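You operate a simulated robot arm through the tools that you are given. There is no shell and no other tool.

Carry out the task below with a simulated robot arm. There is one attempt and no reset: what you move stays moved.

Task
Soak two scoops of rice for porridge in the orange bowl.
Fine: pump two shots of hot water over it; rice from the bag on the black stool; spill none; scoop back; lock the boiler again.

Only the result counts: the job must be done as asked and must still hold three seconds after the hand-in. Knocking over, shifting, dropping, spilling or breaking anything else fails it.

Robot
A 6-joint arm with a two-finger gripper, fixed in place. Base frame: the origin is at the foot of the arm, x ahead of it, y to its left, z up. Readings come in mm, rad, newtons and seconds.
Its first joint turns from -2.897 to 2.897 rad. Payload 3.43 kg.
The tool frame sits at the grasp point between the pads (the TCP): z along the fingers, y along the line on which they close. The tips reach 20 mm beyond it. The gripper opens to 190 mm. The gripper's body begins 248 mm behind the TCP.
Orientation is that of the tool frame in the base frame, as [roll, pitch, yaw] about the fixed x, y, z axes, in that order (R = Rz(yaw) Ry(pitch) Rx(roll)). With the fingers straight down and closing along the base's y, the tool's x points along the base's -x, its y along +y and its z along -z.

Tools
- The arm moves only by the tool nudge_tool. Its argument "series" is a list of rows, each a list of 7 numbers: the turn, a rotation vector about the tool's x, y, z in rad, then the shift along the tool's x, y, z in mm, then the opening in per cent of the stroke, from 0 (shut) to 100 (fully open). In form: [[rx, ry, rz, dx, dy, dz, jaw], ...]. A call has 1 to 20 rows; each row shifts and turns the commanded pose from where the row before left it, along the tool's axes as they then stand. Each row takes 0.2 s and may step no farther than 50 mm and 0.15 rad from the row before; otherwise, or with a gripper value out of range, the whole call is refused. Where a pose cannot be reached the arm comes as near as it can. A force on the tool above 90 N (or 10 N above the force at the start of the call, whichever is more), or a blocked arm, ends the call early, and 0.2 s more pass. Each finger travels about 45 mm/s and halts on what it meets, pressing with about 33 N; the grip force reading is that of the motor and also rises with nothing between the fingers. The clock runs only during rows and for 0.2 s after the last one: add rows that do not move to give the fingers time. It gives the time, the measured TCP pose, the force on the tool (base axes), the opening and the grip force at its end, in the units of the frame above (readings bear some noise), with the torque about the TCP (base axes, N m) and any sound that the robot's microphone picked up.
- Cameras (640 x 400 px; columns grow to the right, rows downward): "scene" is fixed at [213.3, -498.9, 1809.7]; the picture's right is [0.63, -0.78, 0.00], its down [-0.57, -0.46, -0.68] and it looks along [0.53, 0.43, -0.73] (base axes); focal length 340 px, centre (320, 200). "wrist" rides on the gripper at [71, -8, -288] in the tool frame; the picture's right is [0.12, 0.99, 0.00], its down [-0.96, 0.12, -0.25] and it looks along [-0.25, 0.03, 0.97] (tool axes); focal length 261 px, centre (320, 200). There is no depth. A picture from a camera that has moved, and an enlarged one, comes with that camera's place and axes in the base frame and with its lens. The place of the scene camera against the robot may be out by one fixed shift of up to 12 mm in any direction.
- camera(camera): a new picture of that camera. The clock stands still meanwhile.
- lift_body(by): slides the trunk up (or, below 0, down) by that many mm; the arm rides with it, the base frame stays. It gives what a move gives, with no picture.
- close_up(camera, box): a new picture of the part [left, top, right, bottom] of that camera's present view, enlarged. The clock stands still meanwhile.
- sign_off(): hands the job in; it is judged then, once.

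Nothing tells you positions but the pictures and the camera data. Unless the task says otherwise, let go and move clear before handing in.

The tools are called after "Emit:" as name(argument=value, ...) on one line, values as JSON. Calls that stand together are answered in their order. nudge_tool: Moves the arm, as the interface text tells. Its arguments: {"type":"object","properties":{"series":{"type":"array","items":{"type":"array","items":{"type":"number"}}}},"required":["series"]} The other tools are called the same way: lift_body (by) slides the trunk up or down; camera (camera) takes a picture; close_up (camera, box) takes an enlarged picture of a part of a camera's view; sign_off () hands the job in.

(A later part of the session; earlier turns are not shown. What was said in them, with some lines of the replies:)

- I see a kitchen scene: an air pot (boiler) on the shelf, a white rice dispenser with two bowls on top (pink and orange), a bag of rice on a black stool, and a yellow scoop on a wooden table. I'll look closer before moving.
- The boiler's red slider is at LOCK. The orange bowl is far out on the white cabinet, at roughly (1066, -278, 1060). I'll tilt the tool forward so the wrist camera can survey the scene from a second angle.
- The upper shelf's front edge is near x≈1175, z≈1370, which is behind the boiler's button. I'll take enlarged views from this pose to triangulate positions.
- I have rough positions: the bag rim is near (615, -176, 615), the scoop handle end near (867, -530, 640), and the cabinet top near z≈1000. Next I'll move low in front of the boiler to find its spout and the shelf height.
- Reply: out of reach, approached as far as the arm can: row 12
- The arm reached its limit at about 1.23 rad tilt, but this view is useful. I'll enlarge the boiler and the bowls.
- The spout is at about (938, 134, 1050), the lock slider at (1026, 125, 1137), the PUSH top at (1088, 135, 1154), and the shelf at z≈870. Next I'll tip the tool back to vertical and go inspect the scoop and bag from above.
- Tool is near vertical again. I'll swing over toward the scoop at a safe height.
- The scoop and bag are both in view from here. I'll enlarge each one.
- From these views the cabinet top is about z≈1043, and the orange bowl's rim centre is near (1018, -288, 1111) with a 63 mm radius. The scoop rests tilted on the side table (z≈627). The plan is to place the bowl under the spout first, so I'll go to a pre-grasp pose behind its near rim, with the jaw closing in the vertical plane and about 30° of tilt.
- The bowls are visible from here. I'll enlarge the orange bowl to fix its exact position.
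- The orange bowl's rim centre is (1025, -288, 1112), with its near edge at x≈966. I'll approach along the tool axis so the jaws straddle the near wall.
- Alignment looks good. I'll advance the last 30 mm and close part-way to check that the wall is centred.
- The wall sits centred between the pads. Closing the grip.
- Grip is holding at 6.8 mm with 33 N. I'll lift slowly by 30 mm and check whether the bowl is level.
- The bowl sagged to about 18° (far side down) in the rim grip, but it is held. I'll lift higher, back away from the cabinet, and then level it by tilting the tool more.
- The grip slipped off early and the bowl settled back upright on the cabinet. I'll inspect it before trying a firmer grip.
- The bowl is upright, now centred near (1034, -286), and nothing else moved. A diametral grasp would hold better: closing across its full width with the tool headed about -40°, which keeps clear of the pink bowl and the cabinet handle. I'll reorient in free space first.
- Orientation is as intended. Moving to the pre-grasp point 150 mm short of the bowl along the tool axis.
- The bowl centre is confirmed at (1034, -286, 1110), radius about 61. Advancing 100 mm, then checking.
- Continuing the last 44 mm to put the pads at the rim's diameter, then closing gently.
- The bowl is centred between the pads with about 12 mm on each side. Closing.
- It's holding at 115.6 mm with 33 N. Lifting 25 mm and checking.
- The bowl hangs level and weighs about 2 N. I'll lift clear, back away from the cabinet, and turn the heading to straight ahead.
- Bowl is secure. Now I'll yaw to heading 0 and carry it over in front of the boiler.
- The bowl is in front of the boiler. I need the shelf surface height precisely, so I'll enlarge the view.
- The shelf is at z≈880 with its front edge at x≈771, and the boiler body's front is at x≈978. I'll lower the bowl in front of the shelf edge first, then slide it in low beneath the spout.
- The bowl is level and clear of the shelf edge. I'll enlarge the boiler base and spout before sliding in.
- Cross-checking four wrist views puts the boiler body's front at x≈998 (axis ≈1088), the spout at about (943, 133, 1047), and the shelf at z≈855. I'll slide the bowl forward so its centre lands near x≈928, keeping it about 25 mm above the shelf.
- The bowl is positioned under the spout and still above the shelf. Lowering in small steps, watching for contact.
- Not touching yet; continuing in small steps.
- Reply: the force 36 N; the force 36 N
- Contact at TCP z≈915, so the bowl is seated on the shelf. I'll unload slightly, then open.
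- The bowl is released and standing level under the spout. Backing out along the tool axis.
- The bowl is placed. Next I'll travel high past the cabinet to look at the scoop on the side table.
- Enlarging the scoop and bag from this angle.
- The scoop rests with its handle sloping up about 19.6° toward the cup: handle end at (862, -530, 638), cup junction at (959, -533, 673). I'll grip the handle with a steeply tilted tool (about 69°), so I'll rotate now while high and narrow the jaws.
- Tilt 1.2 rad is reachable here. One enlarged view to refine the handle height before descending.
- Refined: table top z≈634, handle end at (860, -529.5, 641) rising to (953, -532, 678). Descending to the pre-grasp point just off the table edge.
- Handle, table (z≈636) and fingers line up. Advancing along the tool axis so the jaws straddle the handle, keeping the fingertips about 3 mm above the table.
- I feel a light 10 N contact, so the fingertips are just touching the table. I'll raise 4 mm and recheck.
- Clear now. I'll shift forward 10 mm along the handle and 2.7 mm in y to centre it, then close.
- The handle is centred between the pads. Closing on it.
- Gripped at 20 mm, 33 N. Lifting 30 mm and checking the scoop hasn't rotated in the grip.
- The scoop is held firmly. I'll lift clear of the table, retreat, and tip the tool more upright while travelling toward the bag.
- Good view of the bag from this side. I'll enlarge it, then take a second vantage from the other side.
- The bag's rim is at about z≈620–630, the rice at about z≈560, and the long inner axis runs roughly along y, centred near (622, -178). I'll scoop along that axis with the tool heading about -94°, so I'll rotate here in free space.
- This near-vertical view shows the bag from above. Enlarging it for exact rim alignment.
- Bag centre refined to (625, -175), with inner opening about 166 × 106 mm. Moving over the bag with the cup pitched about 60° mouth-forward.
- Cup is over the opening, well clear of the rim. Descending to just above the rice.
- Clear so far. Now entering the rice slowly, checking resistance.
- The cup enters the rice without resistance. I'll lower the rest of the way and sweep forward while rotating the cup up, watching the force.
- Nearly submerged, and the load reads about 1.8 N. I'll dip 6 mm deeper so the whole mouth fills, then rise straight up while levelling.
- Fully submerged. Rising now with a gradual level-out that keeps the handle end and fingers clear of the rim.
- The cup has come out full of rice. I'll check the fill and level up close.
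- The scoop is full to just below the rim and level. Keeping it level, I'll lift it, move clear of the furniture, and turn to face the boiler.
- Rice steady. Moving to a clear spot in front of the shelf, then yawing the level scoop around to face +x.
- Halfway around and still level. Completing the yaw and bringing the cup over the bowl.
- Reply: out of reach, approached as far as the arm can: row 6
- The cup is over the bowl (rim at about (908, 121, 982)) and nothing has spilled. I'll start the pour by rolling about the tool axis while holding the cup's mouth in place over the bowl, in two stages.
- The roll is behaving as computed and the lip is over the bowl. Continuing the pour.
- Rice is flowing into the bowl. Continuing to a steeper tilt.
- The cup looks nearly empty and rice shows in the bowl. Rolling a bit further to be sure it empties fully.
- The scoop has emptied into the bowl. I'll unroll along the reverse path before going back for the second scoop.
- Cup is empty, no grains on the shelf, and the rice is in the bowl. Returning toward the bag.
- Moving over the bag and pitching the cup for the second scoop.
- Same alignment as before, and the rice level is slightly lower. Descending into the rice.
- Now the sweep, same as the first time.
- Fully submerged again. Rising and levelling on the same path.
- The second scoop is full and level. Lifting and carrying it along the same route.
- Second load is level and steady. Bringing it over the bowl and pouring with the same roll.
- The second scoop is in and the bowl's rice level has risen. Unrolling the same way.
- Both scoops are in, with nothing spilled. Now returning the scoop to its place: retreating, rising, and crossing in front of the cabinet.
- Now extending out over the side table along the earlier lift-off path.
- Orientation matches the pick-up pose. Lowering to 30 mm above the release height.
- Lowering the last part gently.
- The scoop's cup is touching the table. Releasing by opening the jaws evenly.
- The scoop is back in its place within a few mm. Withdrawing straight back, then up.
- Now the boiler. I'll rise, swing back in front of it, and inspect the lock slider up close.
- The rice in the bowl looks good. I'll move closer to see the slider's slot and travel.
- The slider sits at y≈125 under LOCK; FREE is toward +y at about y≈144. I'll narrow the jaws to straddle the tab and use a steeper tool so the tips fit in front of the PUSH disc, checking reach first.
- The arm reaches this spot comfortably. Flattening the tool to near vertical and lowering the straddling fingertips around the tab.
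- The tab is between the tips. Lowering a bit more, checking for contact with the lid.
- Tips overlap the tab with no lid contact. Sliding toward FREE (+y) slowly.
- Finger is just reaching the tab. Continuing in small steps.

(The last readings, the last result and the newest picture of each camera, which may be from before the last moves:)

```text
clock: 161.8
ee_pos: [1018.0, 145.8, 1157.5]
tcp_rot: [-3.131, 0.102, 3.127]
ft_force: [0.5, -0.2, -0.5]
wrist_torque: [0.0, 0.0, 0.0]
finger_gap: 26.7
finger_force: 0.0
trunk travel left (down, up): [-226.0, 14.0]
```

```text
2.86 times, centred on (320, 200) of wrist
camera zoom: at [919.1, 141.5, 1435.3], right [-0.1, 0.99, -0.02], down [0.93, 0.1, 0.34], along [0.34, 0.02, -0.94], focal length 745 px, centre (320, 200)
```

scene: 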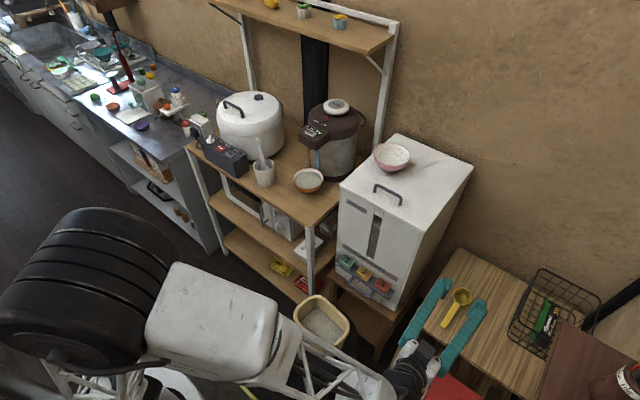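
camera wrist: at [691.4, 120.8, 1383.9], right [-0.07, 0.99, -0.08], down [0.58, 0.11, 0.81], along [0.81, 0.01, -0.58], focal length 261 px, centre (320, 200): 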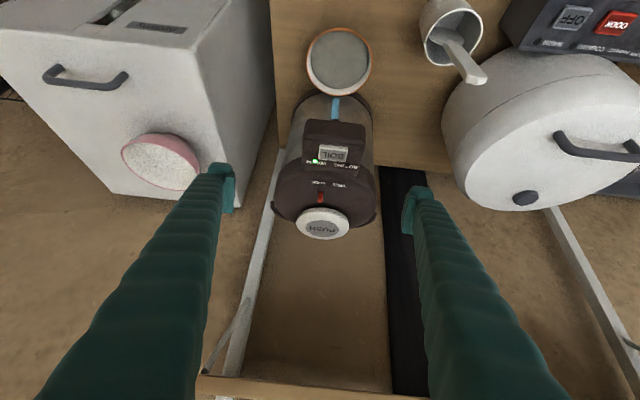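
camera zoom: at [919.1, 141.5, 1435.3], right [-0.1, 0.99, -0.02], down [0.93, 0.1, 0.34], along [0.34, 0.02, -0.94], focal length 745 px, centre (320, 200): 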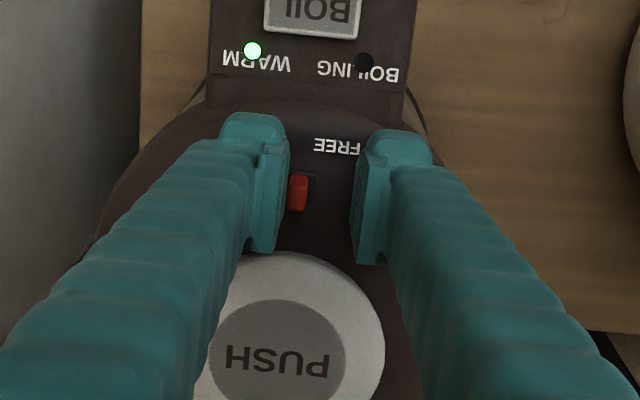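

The tab is sliding freely. Continuing until it reaches its stop.

Emit:
nudge_tool(series=[[0, 0, 0, 0, 3, 0, 14], [0, 0, 0, 0, 3, 0, 14], [0, 0, 0, 0, 0, 0, 14]])

Emit:
nudge_tool(series=[[0, 0, 0, 0, 2, 0, 14], [0, 0, 0, 0, 0, 0, 14]])

Emit:
close_up(camera="wrist", box=[250, 130, 390, 270])

```text
clock: 162.6
ee_pos: [1017.6, 151.5, 1156.4]
tcp_rot: [-3.133, 0.101, 3.126]
ft_force: [-0.4, 0.0, 0.7]
wrist_torque: [0.02, 0.01, -0.01]
finger_gap: 26.7
finger_force: 0.0
trunk travel left (down, up): [-226.0, 14.0]
```

```text
clock: 163.2
ee_pos: [1018.1, 154.9, 1155.9]
tcp_rot: [-3.133, 0.1, 3.124]
ft_force: [0.0, 0.4, -0.7]
wrist_torque: [0.01, 0.0, -0.04]
finger_gap: 26.6
finger_force: 0.0
trunk travel left (down, up): [-226.0, 14.0]
```

```text
2.86 times, centred on (320, 200) of wrist
camera zoom: at [919.4, 150.4, 1436.0], right [-0.1, 0.99, -0.02], down [0.93, 0.1, 0.34], along [0.34, 0.02, -0.94], focal length 745 px, centre (320, 200)
```

zoom: 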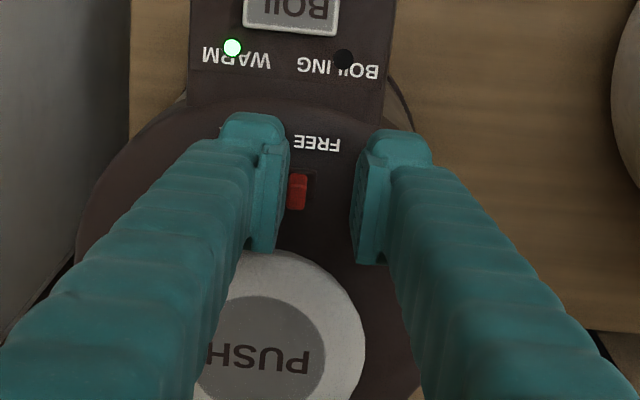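

Still no stop felt. A further small step to confirm the end of travel.

Emit:
nudge_tool(series=[[0, 0, 0, 0, 2, 0, 14], [0, 0, 0, 0, 0, 0, 14]])

Emit:
close_up(camera="wrist", box=[270, 150, 370, 250])

Emit:
close_up(camera="scene", box=[290, 80, 370, 150])

```text
clock: 163.8
ee_pos: [1018.5, 154.8, 1156.1]
tcp_rot: [-3.132, 0.1, 3.124]
ft_force: [-1.2, -1.7, 1.6]
wrist_torque: [-0.06, 0.03, 0.01]
finger_gap: 28.4
finger_force: 1.3
trunk travel left (down, up): [-226.0, 14.0]
```

```text
4.00 times, centred on (320, 200) of wrist
camera zoom: at [919.4, 151.5, 1436.0], right [-0.1, 0.99, -0.02], down [0.93, 0.1, 0.34], along [0.34, 0.02, -0.94], focal length 1043 px, centre (320, 200)
```

zoom: 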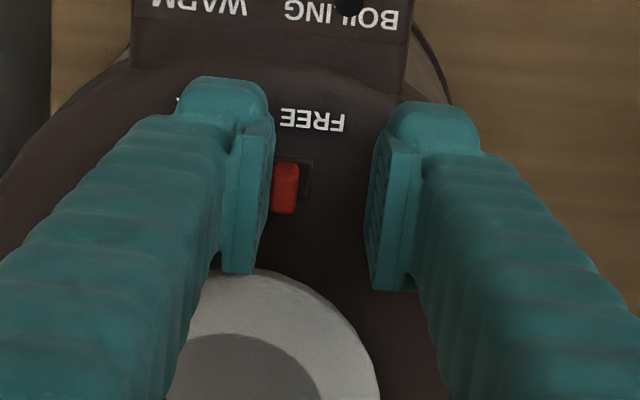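

```text
5.71 times, centred on (330, 115) of scene
camera zoom: at [213.3, -498.9, 1809.7], right [0.63, -0.78, 0.0], down [-0.57, -0.46, -0.68], along [0.53, 0.43, -0.73], focal length 1944 px, centre (263, 686)
```

zoom: 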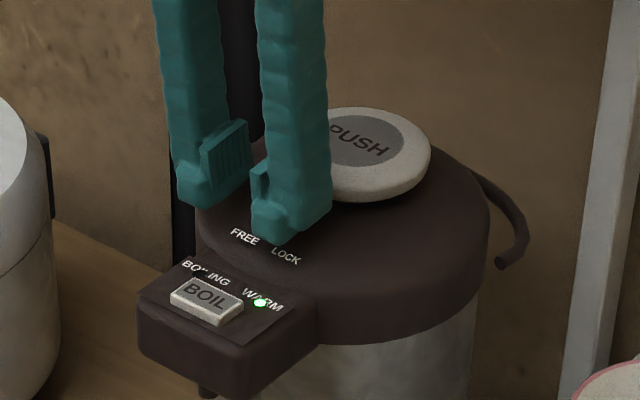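

The stop is reached: the slider is at FREE. I'll back off from the tab, lift, close the jaws and tilt for pressing PUSH.

Emit:
nudge_tool(series=[[0, 0, 0, 0, -6, 0, 14], [0, 0, 0, 0, 0, -20, 14], [0, 0, 0, 0, 0, -30, 14], [0, 0, 0, 0, 0, -25, 8], [0, -0.133, 0, 0, 0, 0, 2], [0, -0.133, 0, 0, 0, 0, 0], [0, -0.133, 0, 0, 0, 0, 0], [0, 0, 0, 0, 0, 0, 0]])

Emit:
camera(camera="wrist")

Emit:
close_up(camera="scene", box=[280, 80, 380, 160])

```text
clock: 165.6
ee_pos: [1011.0, 150.0, 1231.6]
tcp_rot: [-3.134, 0.501, 3.127]
ft_force: [-0.6, -0.4, 1.0]
wrist_torque: [0.09, -0.09, 0.0]
finger_gap: 0.0
finger_force: 33.4
trunk travel left (down, up): [-226.0, 14.0]
```

```text
taken
camera wrist: at [810.6, 147.8, 1449.9], right [-0.09, 0.99, -0.07], down [0.73, 0.11, 0.68], along [0.68, 0.01, -0.73], focal length 261 px, centre (320, 200)
```

wrist: 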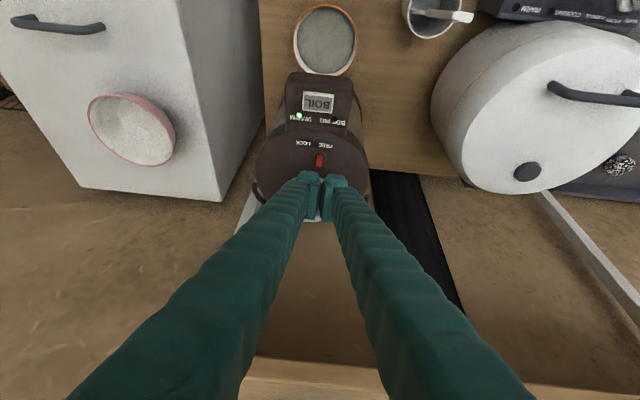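

```text
5.00 times, centred on (330, 120) of scene
camera zoom: at [213.3, -498.9, 1809.7], right [0.63, -0.78, 0.0], down [-0.57, -0.46, -0.68], along [0.53, 0.43, -0.73], focal length 1701 px, centre (270, 600)
```

zoom: 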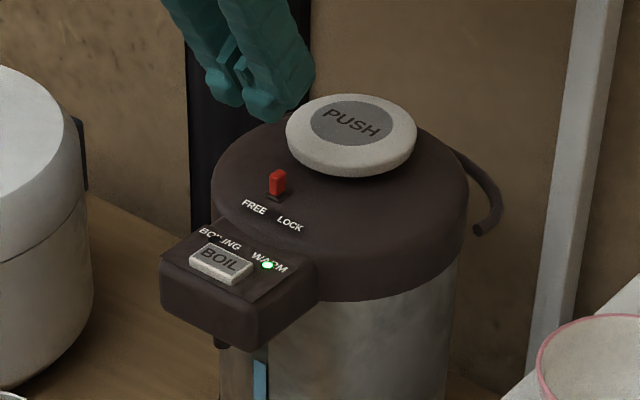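

The slider is clearly at FREE now. Moving the closed fingertips above the centre of PUSH.

Emit:
nudge_tool(series=[[0, 0, 0, -18.6, -4.8, 22.2, 0], [0, 0, 0, -18.6, -4.8, 22.2, 0], [0, 0, 0, -18.6, -4.8, 22.2, 0], [0, 0, 0, 0, 0, 0, 0]])

Emit:
close_up(camera="wrist", box=[250, 130, 390, 270])

Emit:
close_up(camera="scene", box=[280, 80, 380, 160])

```text
clock: 166.6
ee_pos: [1090.8, 135.4, 1198.6]
tcp_rot: [-3.134, 0.499, 3.128]
ft_force: [-0.5, -0.1, 0.2]
wrist_torque: [0.0, 0.02, 0.02]
finger_gap: 0.2
finger_force: 33.2
trunk travel left (down, up): [-226.0, 14.0]
```

```text
2.86 times, centred on (320, 200) of wrist
camera zoom: at [891.7, 132.8, 1417.5], right [-0.09, 0.99, -0.06], down [0.73, 0.11, 0.68], along [0.68, 0.01, -0.73], focal length 745 px, centre (320, 200)
```

zoom: 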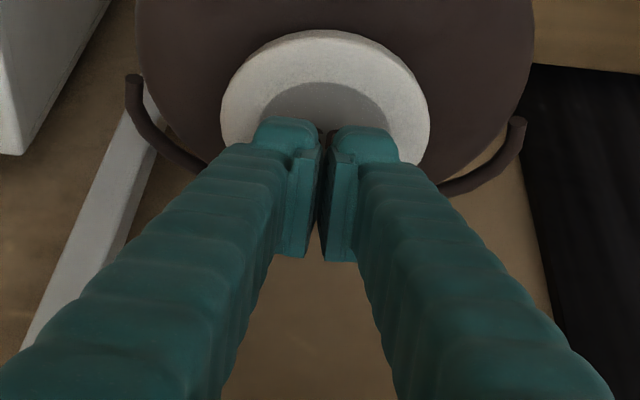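

```text
5.00 times, centred on (330, 120) of scene
camera zoom: at [213.3, -498.9, 1809.7], right [0.63, -0.78, 0.0], down [-0.57, -0.46, -0.68], along [0.53, 0.43, -0.73], focal length 1701 px, centre (270, 600)
```

zoom: 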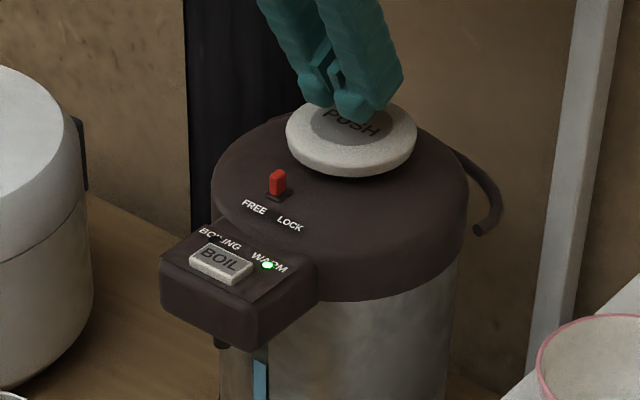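

Positioned above PUSH. Lowering to contact.

Emit:
nudge_tool(series=[[0, 0, 0, 3.4, 0, 6.1, 0], [0, 0, 0, 3.4, 0, 6.1, 0], [0, 0, 0, 0, 0, 0, 0]])

Emit:
close_up(camera="scene", box=[290, 80, 370, 140])

```text
clock: 167.4
ee_pos: [1092.1, 135.5, 1185.2]
tcp_rot: [-3.132, 0.499, 3.128]
ft_force: [-0.5, 0.0, -0.4]
wrist_torque: [-0.01, -0.01, 0.04]
finger_gap: 0.3
finger_force: 33.0
trunk travel left (down, up): [-226.0, 14.0]
```

```text
6.67 times, centred on (330, 110) of scene
camera zoom: at [213.3, -498.9, 1809.7], right [0.63, -0.78, 0.0], down [-0.57, -0.46, -0.68], along [0.53, 0.43, -0.73], focal length 2268 px, centre (253, 800)
```

zoom: 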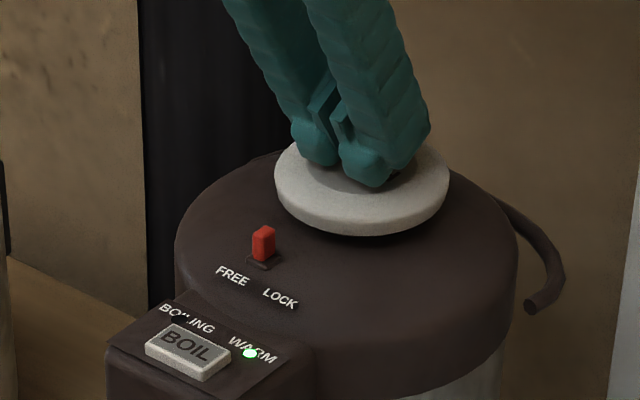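

Just above contact. Pressing down in small increments.

Emit:
nudge_tool(series=[[0, 0, 0, 1.44, 0, 2.63, 0], [0, 0, 0, 1.44, 0, 2.63, 0], [0, 0, 0, 0, 0, 0, 0]])

```text
clock: 168.2
ee_pos: [1090.6, 135.5, 1179.7]
tcp_rot: [-3.132, 0.502, 3.128]
ft_force: [0.9, 0.4, 1.4]
wrist_torque: [0.04, 0.02, -0.01]
finger_gap: 0.0
finger_force: 32.8
trunk travel left (down, up): [-226.0, 14.0]
```

Emit:
nudge_tool(series=[[0, 0, 0, 1.44, 0, 2.63, 0], [0, 0, 0, 1.44, 0, 2.63, 0], [0, 0, 0, 1.44, 0, 2.63, 0], [0, 0, 0, 0, 0, 0, 0]])

```text
clock: 169.2
ee_pos: [1090.4, 135.2, 1172.2]
tcp_rot: [-3.133, 0.502, 3.128]
ft_force: [-1.8, 3.1, 6.8]
wrist_torque: [0.12, 0.07, -0.02]
finger_gap: 6.0
finger_force: 34.2
trunk travel left (down, up): [-226.0, 14.0]
```

Emit:
close_up(camera="scene", box=[290, 80, 370, 140])

Emit:
close_up(camera="wrist", box=[250, 130, 390, 270])

Emit:
close_up(camera="scene", box=[270, 140, 350, 210])

```text
6.67 times, centred on (330, 110) of scene
camera zoom: at [213.3, -498.9, 1809.7], right [0.63, -0.78, 0.0], down [-0.57, -0.46, -0.68], along [0.53, 0.43, -0.73], focal length 2268 px, centre (253, 800)
```

zoom: 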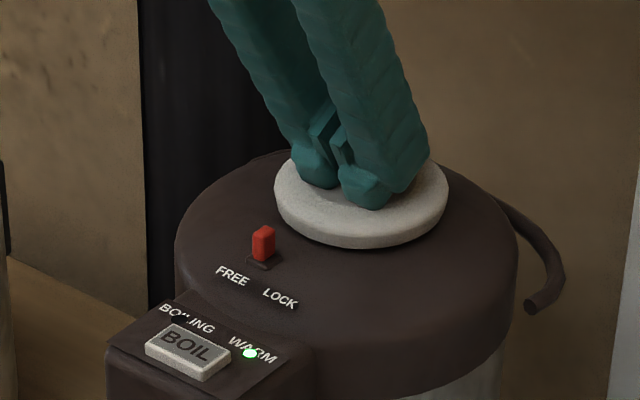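

```text
2.86 times, centred on (320, 200) of wrist
camera zoom: at [891.5, 131.9, 1390.2], right [-0.09, 0.99, -0.06], down [0.73, 0.11, 0.68], along [0.68, 0.01, -0.73], focal length 745 px, centre (320, 200)
```

zoom: 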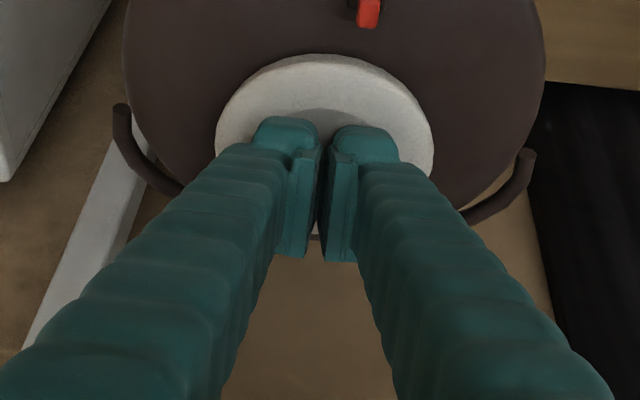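

```text
5.71 times, centred on (310, 175) of scene
camera zoom: at [213.3, -498.9, 1809.7], right [0.63, -0.78, 0.0], down [-0.57, -0.46, -0.68], along [0.53, 0.43, -0.73], focal length 1944 px, centre (377, 343)
```

zoom: 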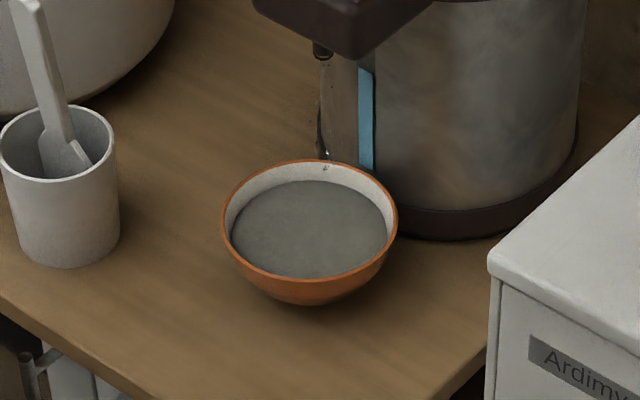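

The button is going down and water is starting to come from the spout above the bowl. Continuing this same press to its stop.

Emit:
nudge_tool(series=[[0, 0, 0, 1.44, 0, 2.63, 0], [0, 0, 0, 1.44, 0, 2.63, 0], [0, 0, 0, 1.44, 0, 2.63, 0], [0, 0, 0, 0, 0, 0, 0]])

Emit:
close_up(camera="scene", box=[270, 120, 350, 210])

Emit:
close_up(camera="scene", box=[290, 80, 370, 140])

```text
clock: 170.2
ee_pos: [1091.4, 133.9, 1166.1]
tcp_rot: [-3.134, 0.506, 3.128]
ft_force: [13.6, 3.4, 44.8]
wrist_torque: [0.23, -0.06, -0.03]
finger_gap: 6.4
finger_force: 34.4
trunk travel left (down, up): [-226.0, 14.0]
```

```text
4.44 times, centred on (310, 165) of scene
camera zoom: at [213.3, -498.9, 1809.7], right [0.63, -0.78, 0.0], down [-0.57, -0.46, -0.68], along [0.53, 0.43, -0.73], focal length 1512 px, centre (364, 356)
```

zoom: 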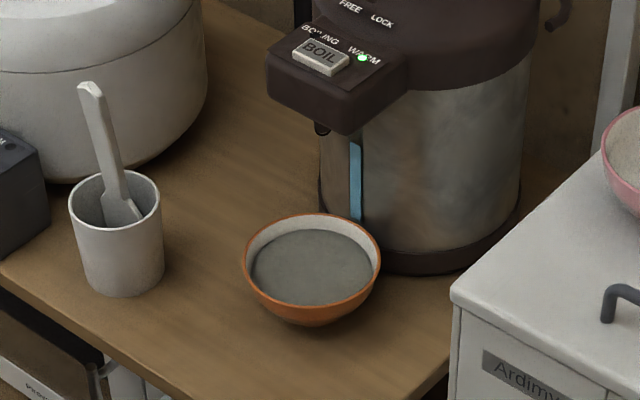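

```text
6.67 times, centred on (330, 110) of scene
camera zoom: at [213.3, -498.9, 1809.7], right [0.63, -0.78, 0.0], down [-0.57, -0.46, -0.68], along [0.53, 0.43, -0.73], focal length 2268 px, centre (253, 800)
```

zoom: 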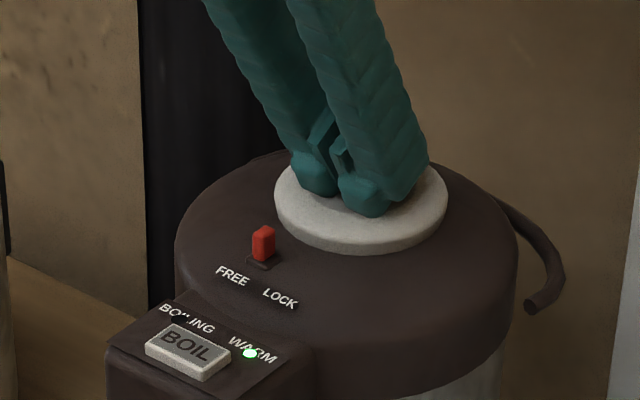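

The button has bottomed out at 45 N. That is one full press. Releasing fully.

Emit:
nudge_tool(series=[[0, 0, 0, -4.8, 0, -8.8, 0], [0, 0, 0, -4.8, 0, -8.8, 0], [0, 0, 0, -4.8, 0, -8.8, 0], [0, 0, 0, 0, 0, 0, 0], [0, 0, 0, 0, 0, 0, 0], [0, 0, 0, 0, 0, 0, 0]])

Emit:
close_up(camera="scene", box=[270, 120, 350, 210])

Emit:
close_up(camera="scene", box=[290, 80, 370, 140])

Emit:
camera(camera="wrist")

```text
clock: 171.6
ee_pos: [1091.8, 135.8, 1191.8]
tcp_rot: [-3.132, 0.5, 3.128]
ft_force: [1.5, -0.1, -0.2]
wrist_torque: [0.01, 0.02, -0.04]
finger_gap: 0.2
finger_force: 34.6
trunk travel left (down, up): [-226.0, 14.0]
```

```text
4.44 times, centred on (310, 165) of scene
camera zoom: at [213.3, -498.9, 1809.7], right [0.63, -0.78, 0.0], down [-0.57, -0.46, -0.68], along [0.53, 0.43, -0.73], focal length 1512 px, centre (364, 356)
```

zoom: 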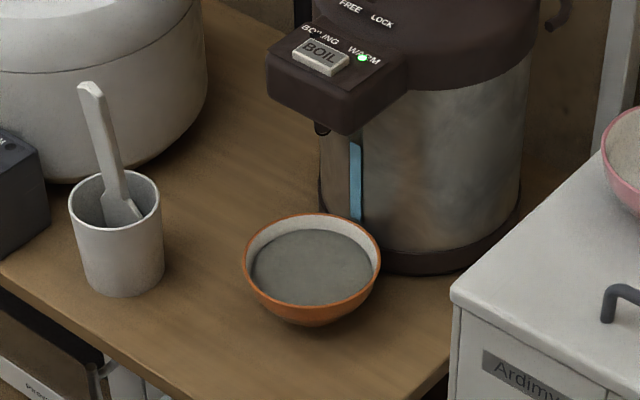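

```text
6.67 times, centred on (330, 110) of scene
camera zoom: at [213.3, -498.9, 1809.7], right [0.63, -0.78, 0.0], down [-0.57, -0.46, -0.68], along [0.53, 0.43, -0.73], focal length 2268 px, centre (253, 800)
```

zoom: 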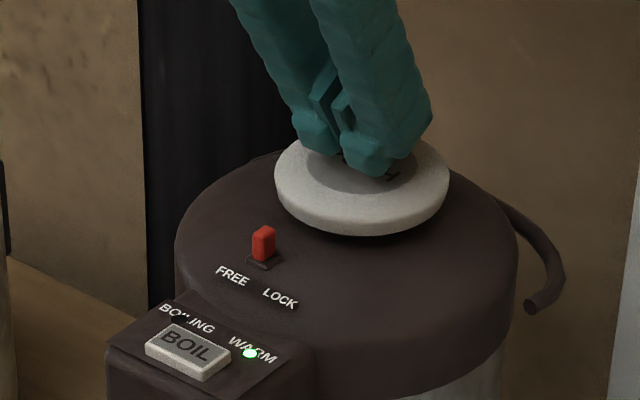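

```text
taken
camera wrist: at [892.5, 132.3, 1410.4], right [-0.09, 0.99, -0.06], down [0.73, 0.11, 0.68], along [0.68, 0.01, -0.73], focal length 261 px, centre (320, 200)
```

wrist: 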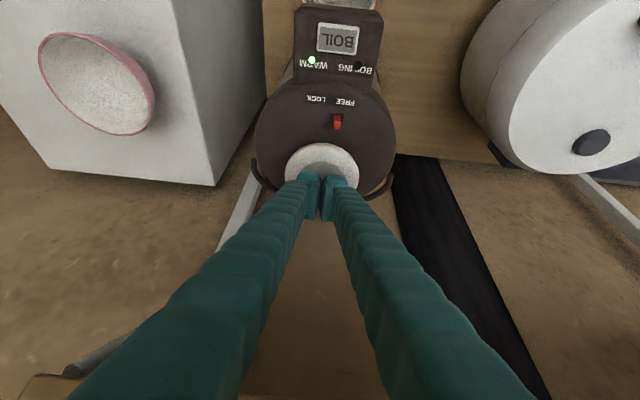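

The button popped back up. Second press, full stroke.

Emit:
nudge_tool(series=[[0, 0, 0, 1.85, 0, 3.38, 0], [0, 0, 0, 1.85, 0, 3.38, 0], [0, 0, 0, 1.85, 0, 3.38, 0], [0, 0, 0, 1.85, 0, 3.38, 0], [0, 0, 0, 1.85, 0, 3.38, 0]])

Emit:
close_up(camera="scene", box=[270, 120, 350, 210])

```text
clock: 172.8
ee_pos: [1091.5, 136.5, 1174.0]
tcp_rot: [-3.133, 0.499, 3.128]
ft_force: [1.3, -1.1, 5.9]
wrist_torque: [0.02, -0.03, 0.01]
finger_gap: 6.0
finger_force: 34.2
trunk travel left (down, up): [-226.0, 14.0]
```

```text
4.44 times, centred on (310, 165) of scene
camera zoom: at [213.3, -498.9, 1809.7], right [0.63, -0.78, 0.0], down [-0.57, -0.46, -0.68], along [0.53, 0.43, -0.73], focal length 1512 px, centre (364, 356)
```

zoom: 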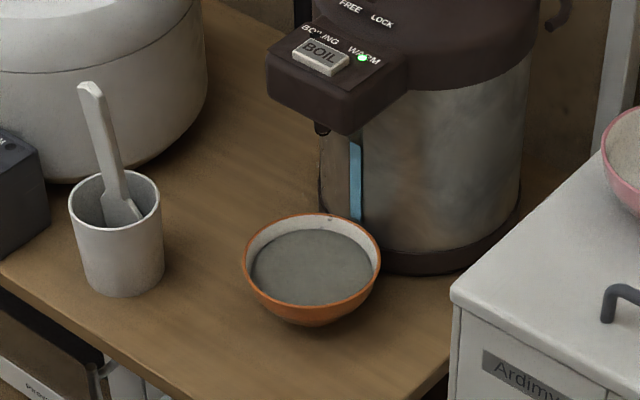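

Emit:
close_up(camera="scene", box=[292, 145, 332, 185])

Emit:
close_up(camera="wrist", box=[270, 0, 400, 130])

```text
10.00 times, centred on (312, 165) of scene
camera zoom: at [213.3, -498.9, 1809.7], right [0.63, -0.78, 0.0], down [-0.57, -0.46, -0.68], along [0.53, 0.43, -0.73], focal length 3403 px, centre (400, 550)
```

zoom: 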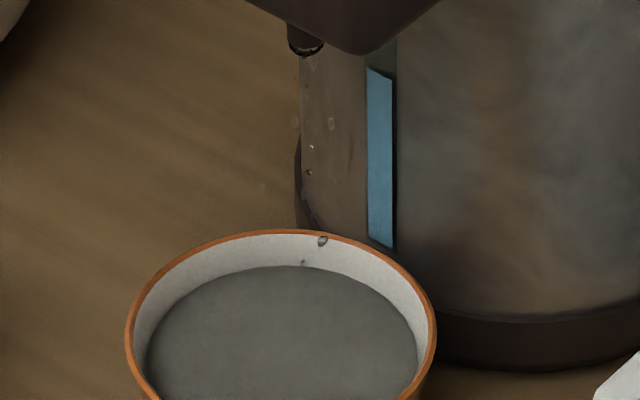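

```text
3.08 times, centred on (335, 65) of wrist
camera zoom: at [891.4, 132.0, 1391.9], right [-0.09, 0.99, -0.06], down [0.73, 0.11, 0.68], along [0.68, 0.01, -0.73], focal length 802 px, centre (274, 615)
```

zoom: 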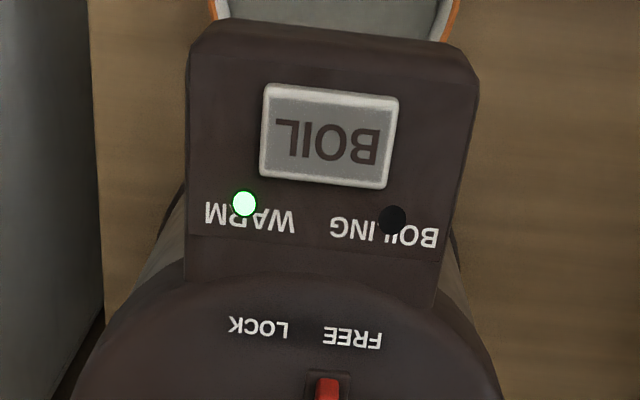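

Water droplets are falling from the spout into the bowl. Completing this second press to its stop.

Emit:
nudge_tool(series=[[0, 0, 0, 1.85, 0, 3.38, 0], [0, 0, 0, 1.85, 0, 3.38, 0], [0, 0, 0, 1.6, 0, 2.9, 0], [0, 0, 0, 0, 0, 0, 0], [0, 0, 0, 0, 0, 0, 0]])

Emit:
close_up(camera="scene", box=[292, 145, 332, 185])

```text
clock: 174.0
ee_pos: [1091.1, 134.6, 1166.2]
tcp_rot: [-3.133, 0.506, 3.128]
ft_force: [14.1, 3.7, 50.8]
wrist_torque: [0.33, 0.0, -0.03]
finger_gap: 6.0
finger_force: 34.6
trunk travel left (down, up): [-226.0, 14.0]
```

```text
10.00 times, centred on (312, 165) of scene
camera zoom: at [213.3, -498.9, 1809.7], right [0.63, -0.78, 0.0], down [-0.57, -0.46, -0.68], along [0.53, 0.43, -0.73], focal length 3403 px, centre (400, 550)
```

zoom: 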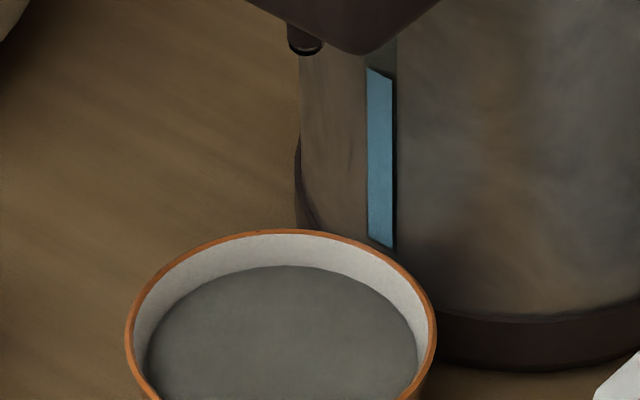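

Second press bottomed out. Releasing and moving clear upward.

Emit:
nudge_tool(series=[[0, 0, 0, -4.8, 0, -8.8, 0], [0, 0, 0, -4.8, 0, -8.8, 0], [0, 0, 0, -9.6, 0, -17.6, 0], [0, 0, 0, -9.6, 0, -17.6, 0], [0, 0, 0, 0, 0, 0, 0], [0, 0, 0, 0, 0, 0, 0], [0, 0, 0, 0, 0, 0, 0]])

Emit:
close_up(camera="scene", box=[280, 140, 345, 205])

Emit:
close_up(camera="scene", box=[290, 80, 370, 140])

```text
clock: 175.6
ee_pos: [1090.2, 136.6, 1220.4]
tcp_rot: [-3.134, 0.5, 3.128]
ft_force: [-0.3, -0.8, -0.3]
wrist_torque: [-0.02, 0.0, -0.02]
finger_gap: 0.1
finger_force: 34.2
trunk travel left (down, up): [-226.0, 14.0]
```

```text
6.15 times, centred on (312, 172) of scene
camera zoom: at [213.3, -498.9, 1809.7], right [0.63, -0.78, 0.0], down [-0.57, -0.46, -0.68], along [0.53, 0.43, -0.73], focal length 2094 px, centre (366, 369)
```

zoom: 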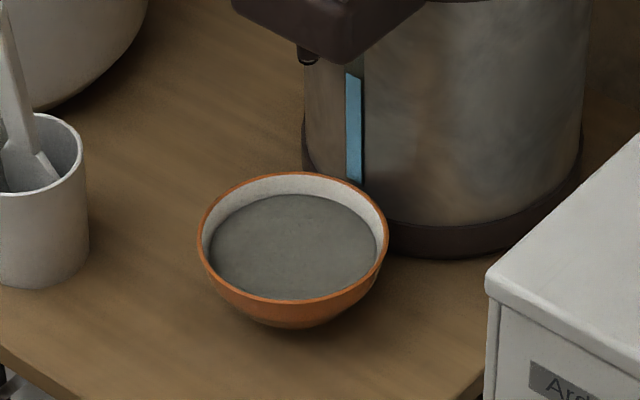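

```text
6.67 times, centred on (330, 110) of scene
camera zoom: at [213.3, -498.9, 1809.7], right [0.63, -0.78, 0.0], down [-0.57, -0.46, -0.68], along [0.53, 0.43, -0.73], focal length 2268 px, centre (253, 800)
```

zoom: 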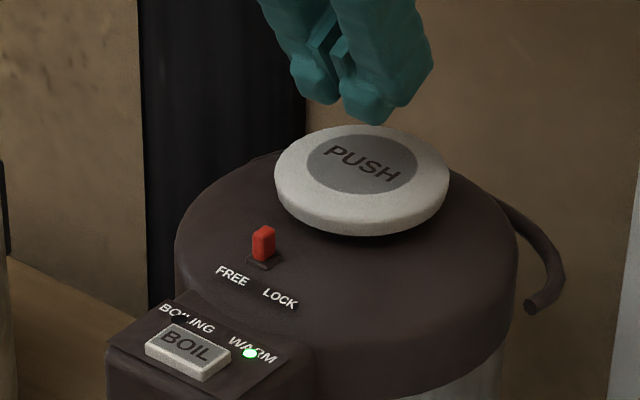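

Both shots are done: two full presses, with droplets seen each time. Now I'll re-lock: returning above the slider with the jaws straddling the tab.

Emit:
nudge_tool(series=[[0, 0, 0, 21.2, 4, -16.1, 0], [0, 0, 0, 21.2, 4, -16.1, 4], [0, 0, 0, 21.2, 4, -16.1, 8], [0, 0.133, 0, 0, 0, 0, 14], [0, 0.133, 0, 0, 0, 0, 14], [0, 0.133, 0, 0, 0, 0, 14], [0, 0, 0, 0, 0, 0, 14]])

Emit:
close_up(camera="wrist", box=[250, 130, 390, 270])

```text
clock: 177.2
ee_pos: [1009.7, 149.3, 1238.2]
tcp_rot: [-3.134, 0.103, 3.126]
ft_force: [-2.3, -0.4, 1.6]
wrist_torque: [0.13, -0.42, 0.01]
finger_gap: 26.3
finger_force: 0.0
trunk travel left (down, up): [-226.0, 14.0]
```

```text
2.86 times, centred on (320, 200) of wrist
camera zoom: at [909.8, 143.7, 1516.2], right [-0.1, 0.99, -0.02], down [0.93, 0.1, 0.34], along [0.35, 0.02, -0.94], focal length 745 px, centre (320, 200)
```

zoom: 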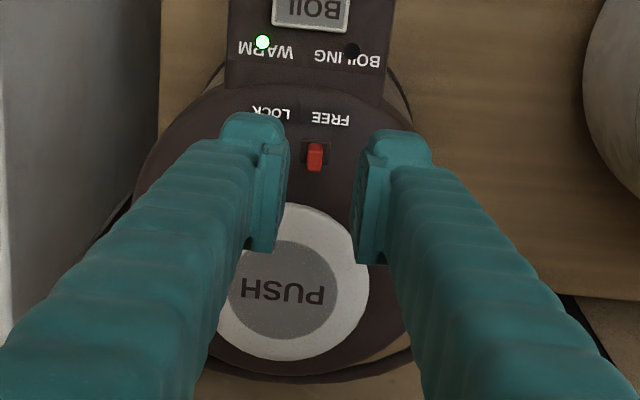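

Tab is centred between the fingers. Descending around it.

Emit:
nudge_tool(series=[[0, 0, 0, 0, 0, 25, 14], [0, 0, 0, 0, 0, 25, 14], [0, 0, 0, 0, 0, 20, 14], [0, 0, 0, 0.5, 0, 12, 14], [0, 0, 0, 0, 0, 0, 14]])

Emit:
close_up(camera="wrist", box=[250, 130, 390, 270])

```text
clock: 178.4
ee_pos: [1019.8, 147.4, 1151.1]
tcp_rot: [-3.133, 0.1, 3.124]
ft_force: [0.0, 0.2, -0.4]
wrist_torque: [0.0, 0.0, -0.04]
finger_gap: 26.6
finger_force: 0.0
trunk travel left (down, up): [-226.0, 14.0]
```

```text
2.86 times, centred on (320, 200) of wrist
camera zoom: at [920.6, 143.4, 1430.5], right [-0.1, 0.99, -0.02], down [0.93, 0.1, 0.34], along [0.34, 0.02, -0.94], focal length 745 px, centre (320, 200)
```

zoom: 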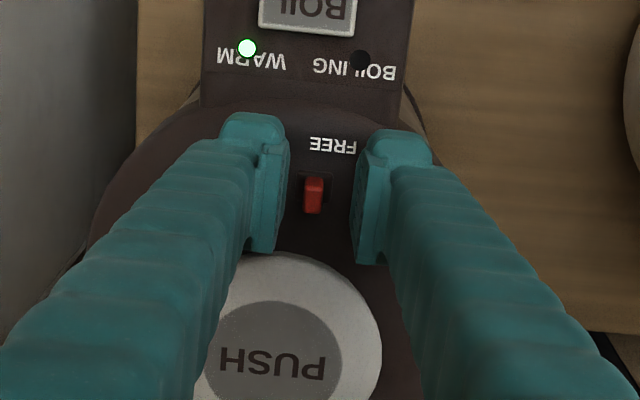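

No contact with the lid. Sliding toward LOCK (-y).

Emit:
nudge_tool(series=[[0, 0, 0, 2, 0, 0, 14], [0, 0, 0, 0, -5, 0, 14], [0, 0, 0, 0, -5, 0, 14], [0, 0, 0, 0, -4, 0, 14], [0, 0, 0, 0, -4, 0, 14], [0, 0, 0, 0, -4, 0, 14], [0, 0, 0, 0, -3, 0, 14], [0, 0, 0, 0, -3, 0, 14], [0, 0, 0, 0, 0, 0, 14]])

Emit:
close_up(camera="wrist", box=[250, 130, 390, 270])

```text
clock: 180.4
ee_pos: [1017.0, 120.7, 1151.8]
tcp_rot: [-3.135, 0.101, 3.124]
ft_force: [-0.1, -0.7, 0.1]
wrist_torque: [0.0, 0.02, 0.01]
finger_gap: 26.8
finger_force: 0.0
trunk travel left (down, up): [-226.0, 14.0]
```

```text
2.86 times, centred on (320, 200) of wrist
camera zoom: at [917.5, 115.5, 1430.8], right [-0.1, 0.99, -0.02], down [0.93, 0.1, 0.34], along [0.34, 0.02, -0.94], focal length 745 px, centre (320, 200)
```

zoom: 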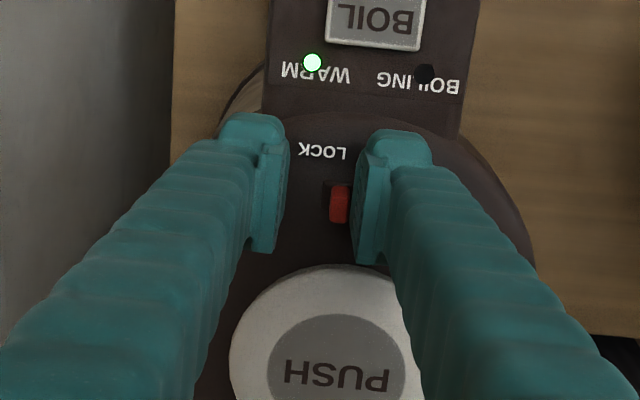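

Tab is moving with the finger and nearly at LOCK. Small steps to its stop.

Emit:
nudge_tool(series=[[0, 0, 0, 0, -2, 0, 14], [0, 0, 0, 0, -2, 0, 14], [0, 0, 0, 0, 0, 0, 14]])

Emit:
nudge_tool(series=[[0, 0, 0, 0, -2, 0, 14], [0, 0, 0, 0, 0, 0, 14]])

Emit:
close_up(camera="wrist", box=[250, 130, 390, 270])

```text
clock: 181.2
ee_pos: [1016.4, 116.7, 1151.5]
tcp_rot: [-3.134, 0.101, 3.127]
ft_force: [0.3, 1.4, -0.5]
wrist_torque: [0.0, 0.0, 0.0]
finger_gap: 26.8
finger_force: 0.1
trunk travel left (down, up): [-226.0, 14.0]
```

```text
clock: 181.8
ee_pos: [1016.0, 114.6, 1151.5]
tcp_rot: [-3.133, 0.1, 3.126]
ft_force: [-1.4, 3.4, -2.2]
wrist_torque: [0.03, 0.01, 0.05]
finger_gap: 28.7
finger_force: 2.2
trunk travel left (down, up): [-226.0, 14.0]
```

```text
2.86 times, centred on (320, 200) of wrist
camera zoom: at [918.2, 110.4, 1431.0], right [-0.1, 0.99, -0.02], down [0.93, 0.1, 0.34], along [0.34, 0.02, -0.94], focal length 745 px, centre (320, 200)
```

zoom: 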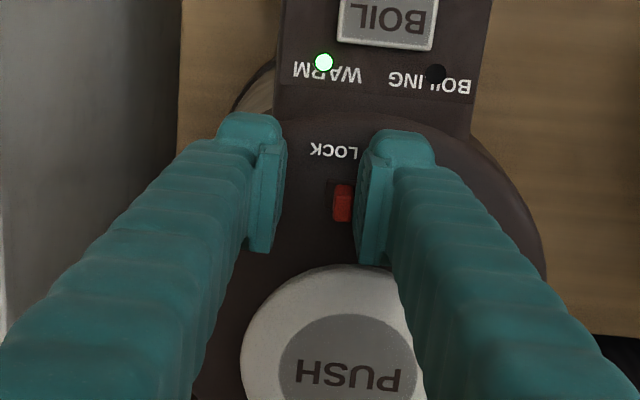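

The stop is reached at LOCK. Backing off the tab and lifting away.

Emit:
nudge_tool(series=[[0, 0, 0, 0, 7, 0, 14], [0, 0, 0, 0, 0, -15, 14], [0, 0, 0, 0, 0, -30, 14], [0, 0, 0, 0, 0, -40, 14], [0, -0.12, 0, 30, 0, -20, 14], [0, -0.12, 0, 35, 0, -20, 14], [0, -0.12, 0, 35, 0, -20, 14], [0, -0.12, 0, 35, 0, -20, 14], [0, -0.12, 0, 35, 0, -20, 14], [0, 0, 0, 0, 0, 0, 14]])

Emit:
camera(camera="wrist")

Emit:
close_up(camera="scene", box=[270, 80, 370, 210])

Emit:
camera(camera="scene")

```text
clock: 184.0
ee_pos: [816.5, 122.7, 1273.2]
tcp_rot: [-3.134, 0.706, 3.129]
ft_force: [-1.3, -1.5, 1.6]
wrist_torque: [0.13, -0.13, 0.11]
finger_gap: 26.6
finger_force: 0.0
trunk travel left (down, up): [-226.0, 14.0]
```

```text
taken
camera wrist: at [576.0, 120.4, 1447.2], right [-0.07, 0.99, -0.08], down [0.57, 0.11, 0.81], along [0.82, 0.01, -0.58], focal length 261 px, centre (320, 200)
```

wrist: 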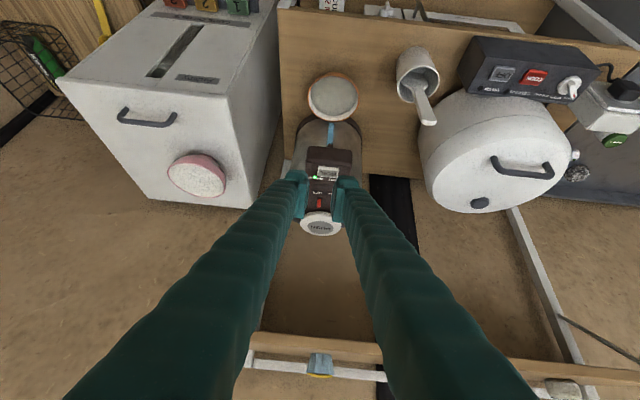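

```text
3.08 times, centred on (320, 145) of scene
camera zoom: at [213.3, -498.9, 1809.7], right [0.63, -0.78, 0.0], down [-0.57, -0.46, -0.68], along [0.53, 0.43, -0.73], focal length 1047 px, centre (320, 369)
```

zoom: 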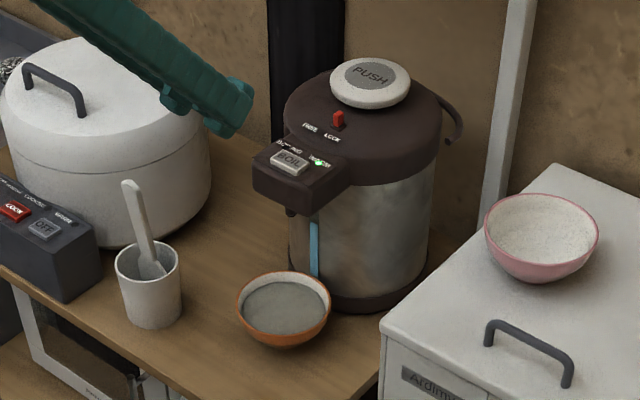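

```text
taken
```

scene: 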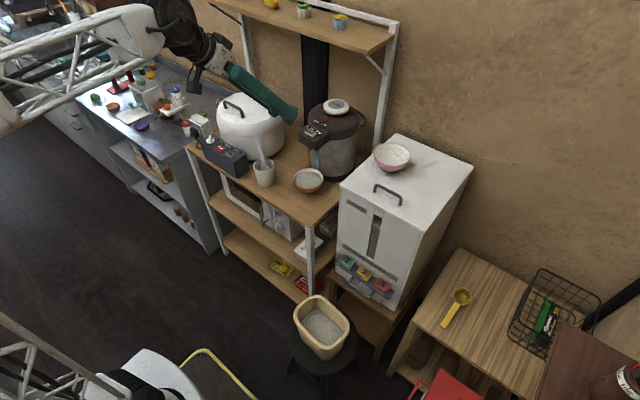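

I'll inspect the bowl, lock, shelf and scoop closely before finishing.

Emit:
close_up(camera="wrist", box=[290, 50, 380, 140])

Emit:
close_up(camera="scene", box=[288, 155, 333, 200])

Emit:
close_up(camera="scene", box=[300, 90, 360, 140])

Emit:
close_up(camera="scene", box=[400, 260, 500, 360])

Emit:
close_up(camera="scene", box=[280, 280, 370, 370])

```text
4.44 times, centred on (335, 95) of wrist
camera zoom: at [576.0, 120.4, 1447.2], right [-0.07, 0.99, -0.08], down [0.57, 0.11, 0.81], along [0.82, 0.01, -0.58], focal length 1158 px, centre (253, 667)
```

zoom: 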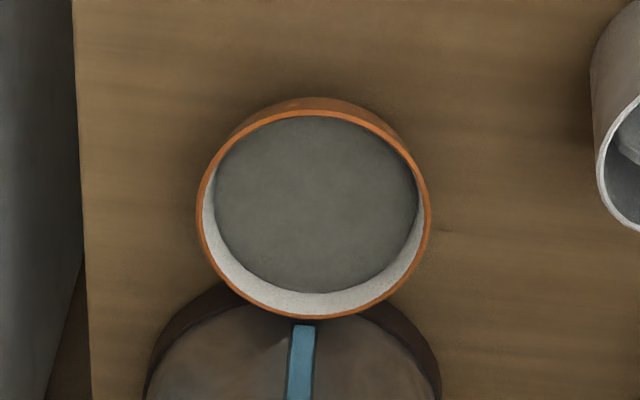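

```text
8.89 times, centred on (310, 178) of scene
camera zoom: at [213.3, -498.9, 1809.7], right [0.63, -0.78, 0.0], down [-0.57, -0.46, -0.68], along [0.53, 0.43, -0.73], focal length 3024 px, centre (404, 400)
```

zoom: 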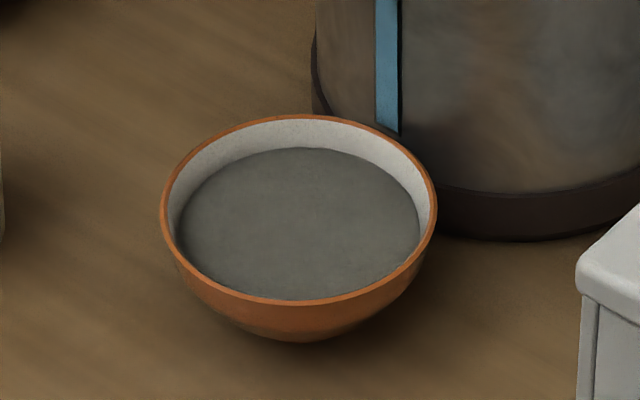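

```text
8.00 times, centred on (330, 115) of scene
camera zoom: at [213.3, -498.9, 1809.7], right [0.63, -0.78, 0.0], down [-0.57, -0.46, -0.68], along [0.53, 0.43, -0.73], focal length 2722 px, centre (240, 880)
```

zoom: 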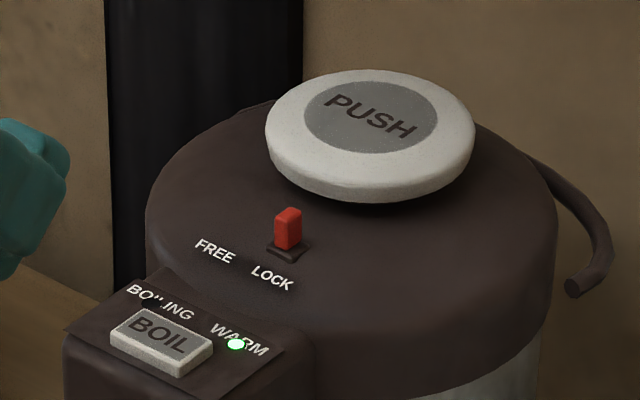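

```text
4.00 times, centred on (450, 310) of scene
camera zoom: at [213.3, -498.9, 1809.7], right [0.63, -0.78, 0.0], down [-0.57, -0.46, -0.68], along [0.53, 0.43, -0.73], focal length 1361 px, centre (-200, -240)
```

zoom: 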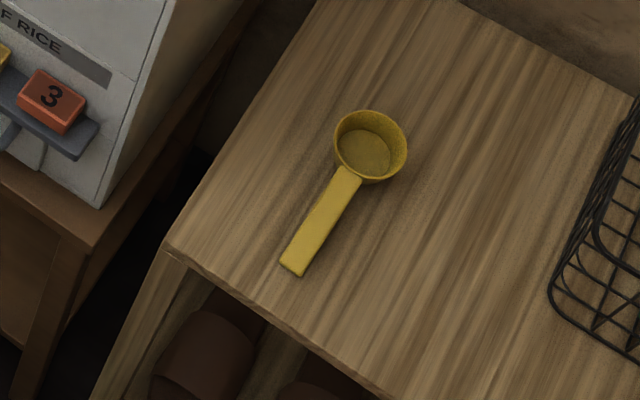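

```text
4.44 times, centred on (325, 325) of scene
camera zoom: at [213.3, -498.9, 1809.7], right [0.63, -0.78, 0.0], down [-0.57, -0.46, -0.68], along [0.53, 0.43, -0.73], focal length 1512 px, centre (298, -356)
```

zoom: 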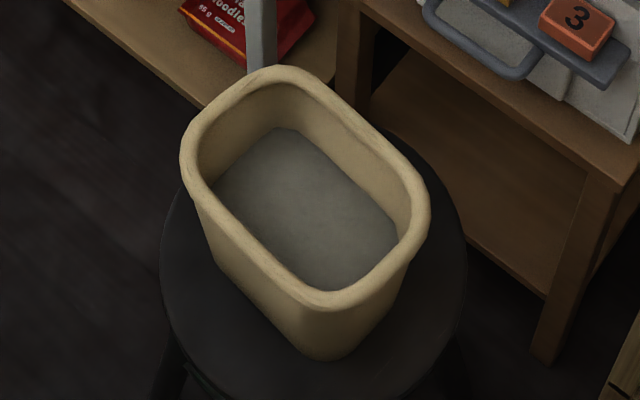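

All checks out: the slider is at LOCK, the button is up, the scoop is home, the bag is upright, the bowl holds rice under the spout, and the shelf is clean. I'll retreat further clear and let things settle.

Emit:
nudge_tool(series=[[0, 0, 0, -2.4, 0, -40, 14], [0, 0, 0, -2.4, 0, -40, 14], [0, 0, 0, -2.4, 0, -40, 20], [0, 0, 0, -2.4, 0, -40, 30], [0, 0, 0, 0, 0, 0, 30], [0, 0, 0, 0, 0, 0, 30], [0, 0, 0, 0, 0, 0, 30]])

Emit:
camera(camera="scene")

Emit:
camera(camera="wrist")

```text
clock: 185.6
ee_pos: [725.1, 129.6, 1400.9]
tcp_rot: [-3.133, 0.701, 3.131]
ft_force: [0.4, -0.2, -0.7]
wrist_torque: [-0.01, 0.01, -0.02]
finger_gap: 57.2
finger_force: 0.1
trunk travel left (down, up): [-226.0, 14.0]
```

```text
taken
```

scene: 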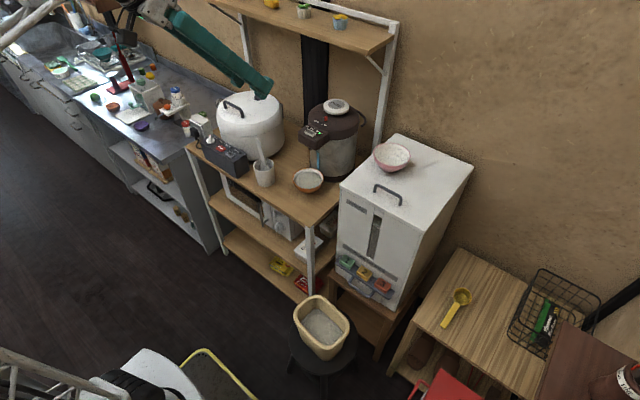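

```text
taken
camera wrist: at [484.8, 126.4, 1575.5], right [-0.07, 0.99, -0.08], down [0.58, 0.11, 0.81], along [0.81, 0.01, -0.58], focal length 261 px, centre (320, 200)
```

wrist: 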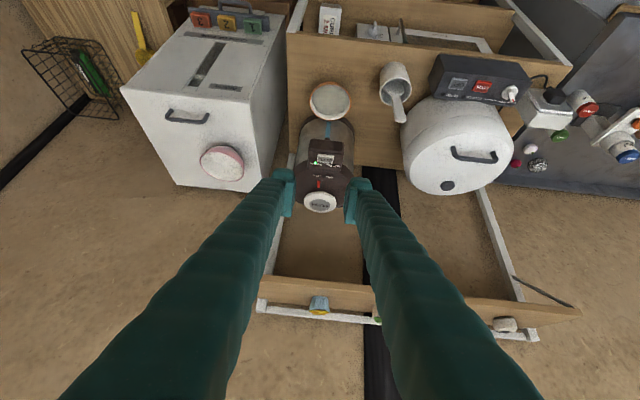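

The bowl holds two scoops of rice from the bag and two shots of water. The boiler is locked, the scoop is back on the table, nothing is spilled and the arm is clear. Handing in.

Emit:
sign_off()

```text
The job is handed in.
```

I've handed the job in. The orange bowl is under the boiler's spout with two full scoops of rice from the bag on the stool and two shots of hot water pumped over it.

- **Water:** I gave PUSH two full strokes and saw droplets fall into the bowl on both. The rice level didn't visibly change, so I couldn't confirm the water amount by sight. I didn't press BOIL, because the WARM light was on and BOILING was off.
- **Boiler:** I slid the lock to FREE for pumping and then back to LOCK until it hit its stop.
- **Scoop:** It is back on the side table within about 4 mm of where it was.
- **Spills:** I saw no rice or water on the shelf, table or floor.
- **First bowl grip:** My first hold on the orange bowl slipped after a small lift. It settled back upright on the cabinet a few millimetres away, and I re-gripped it across its full width.

Nothing else looked moved in the final pictures, and the arm is clear of everything.
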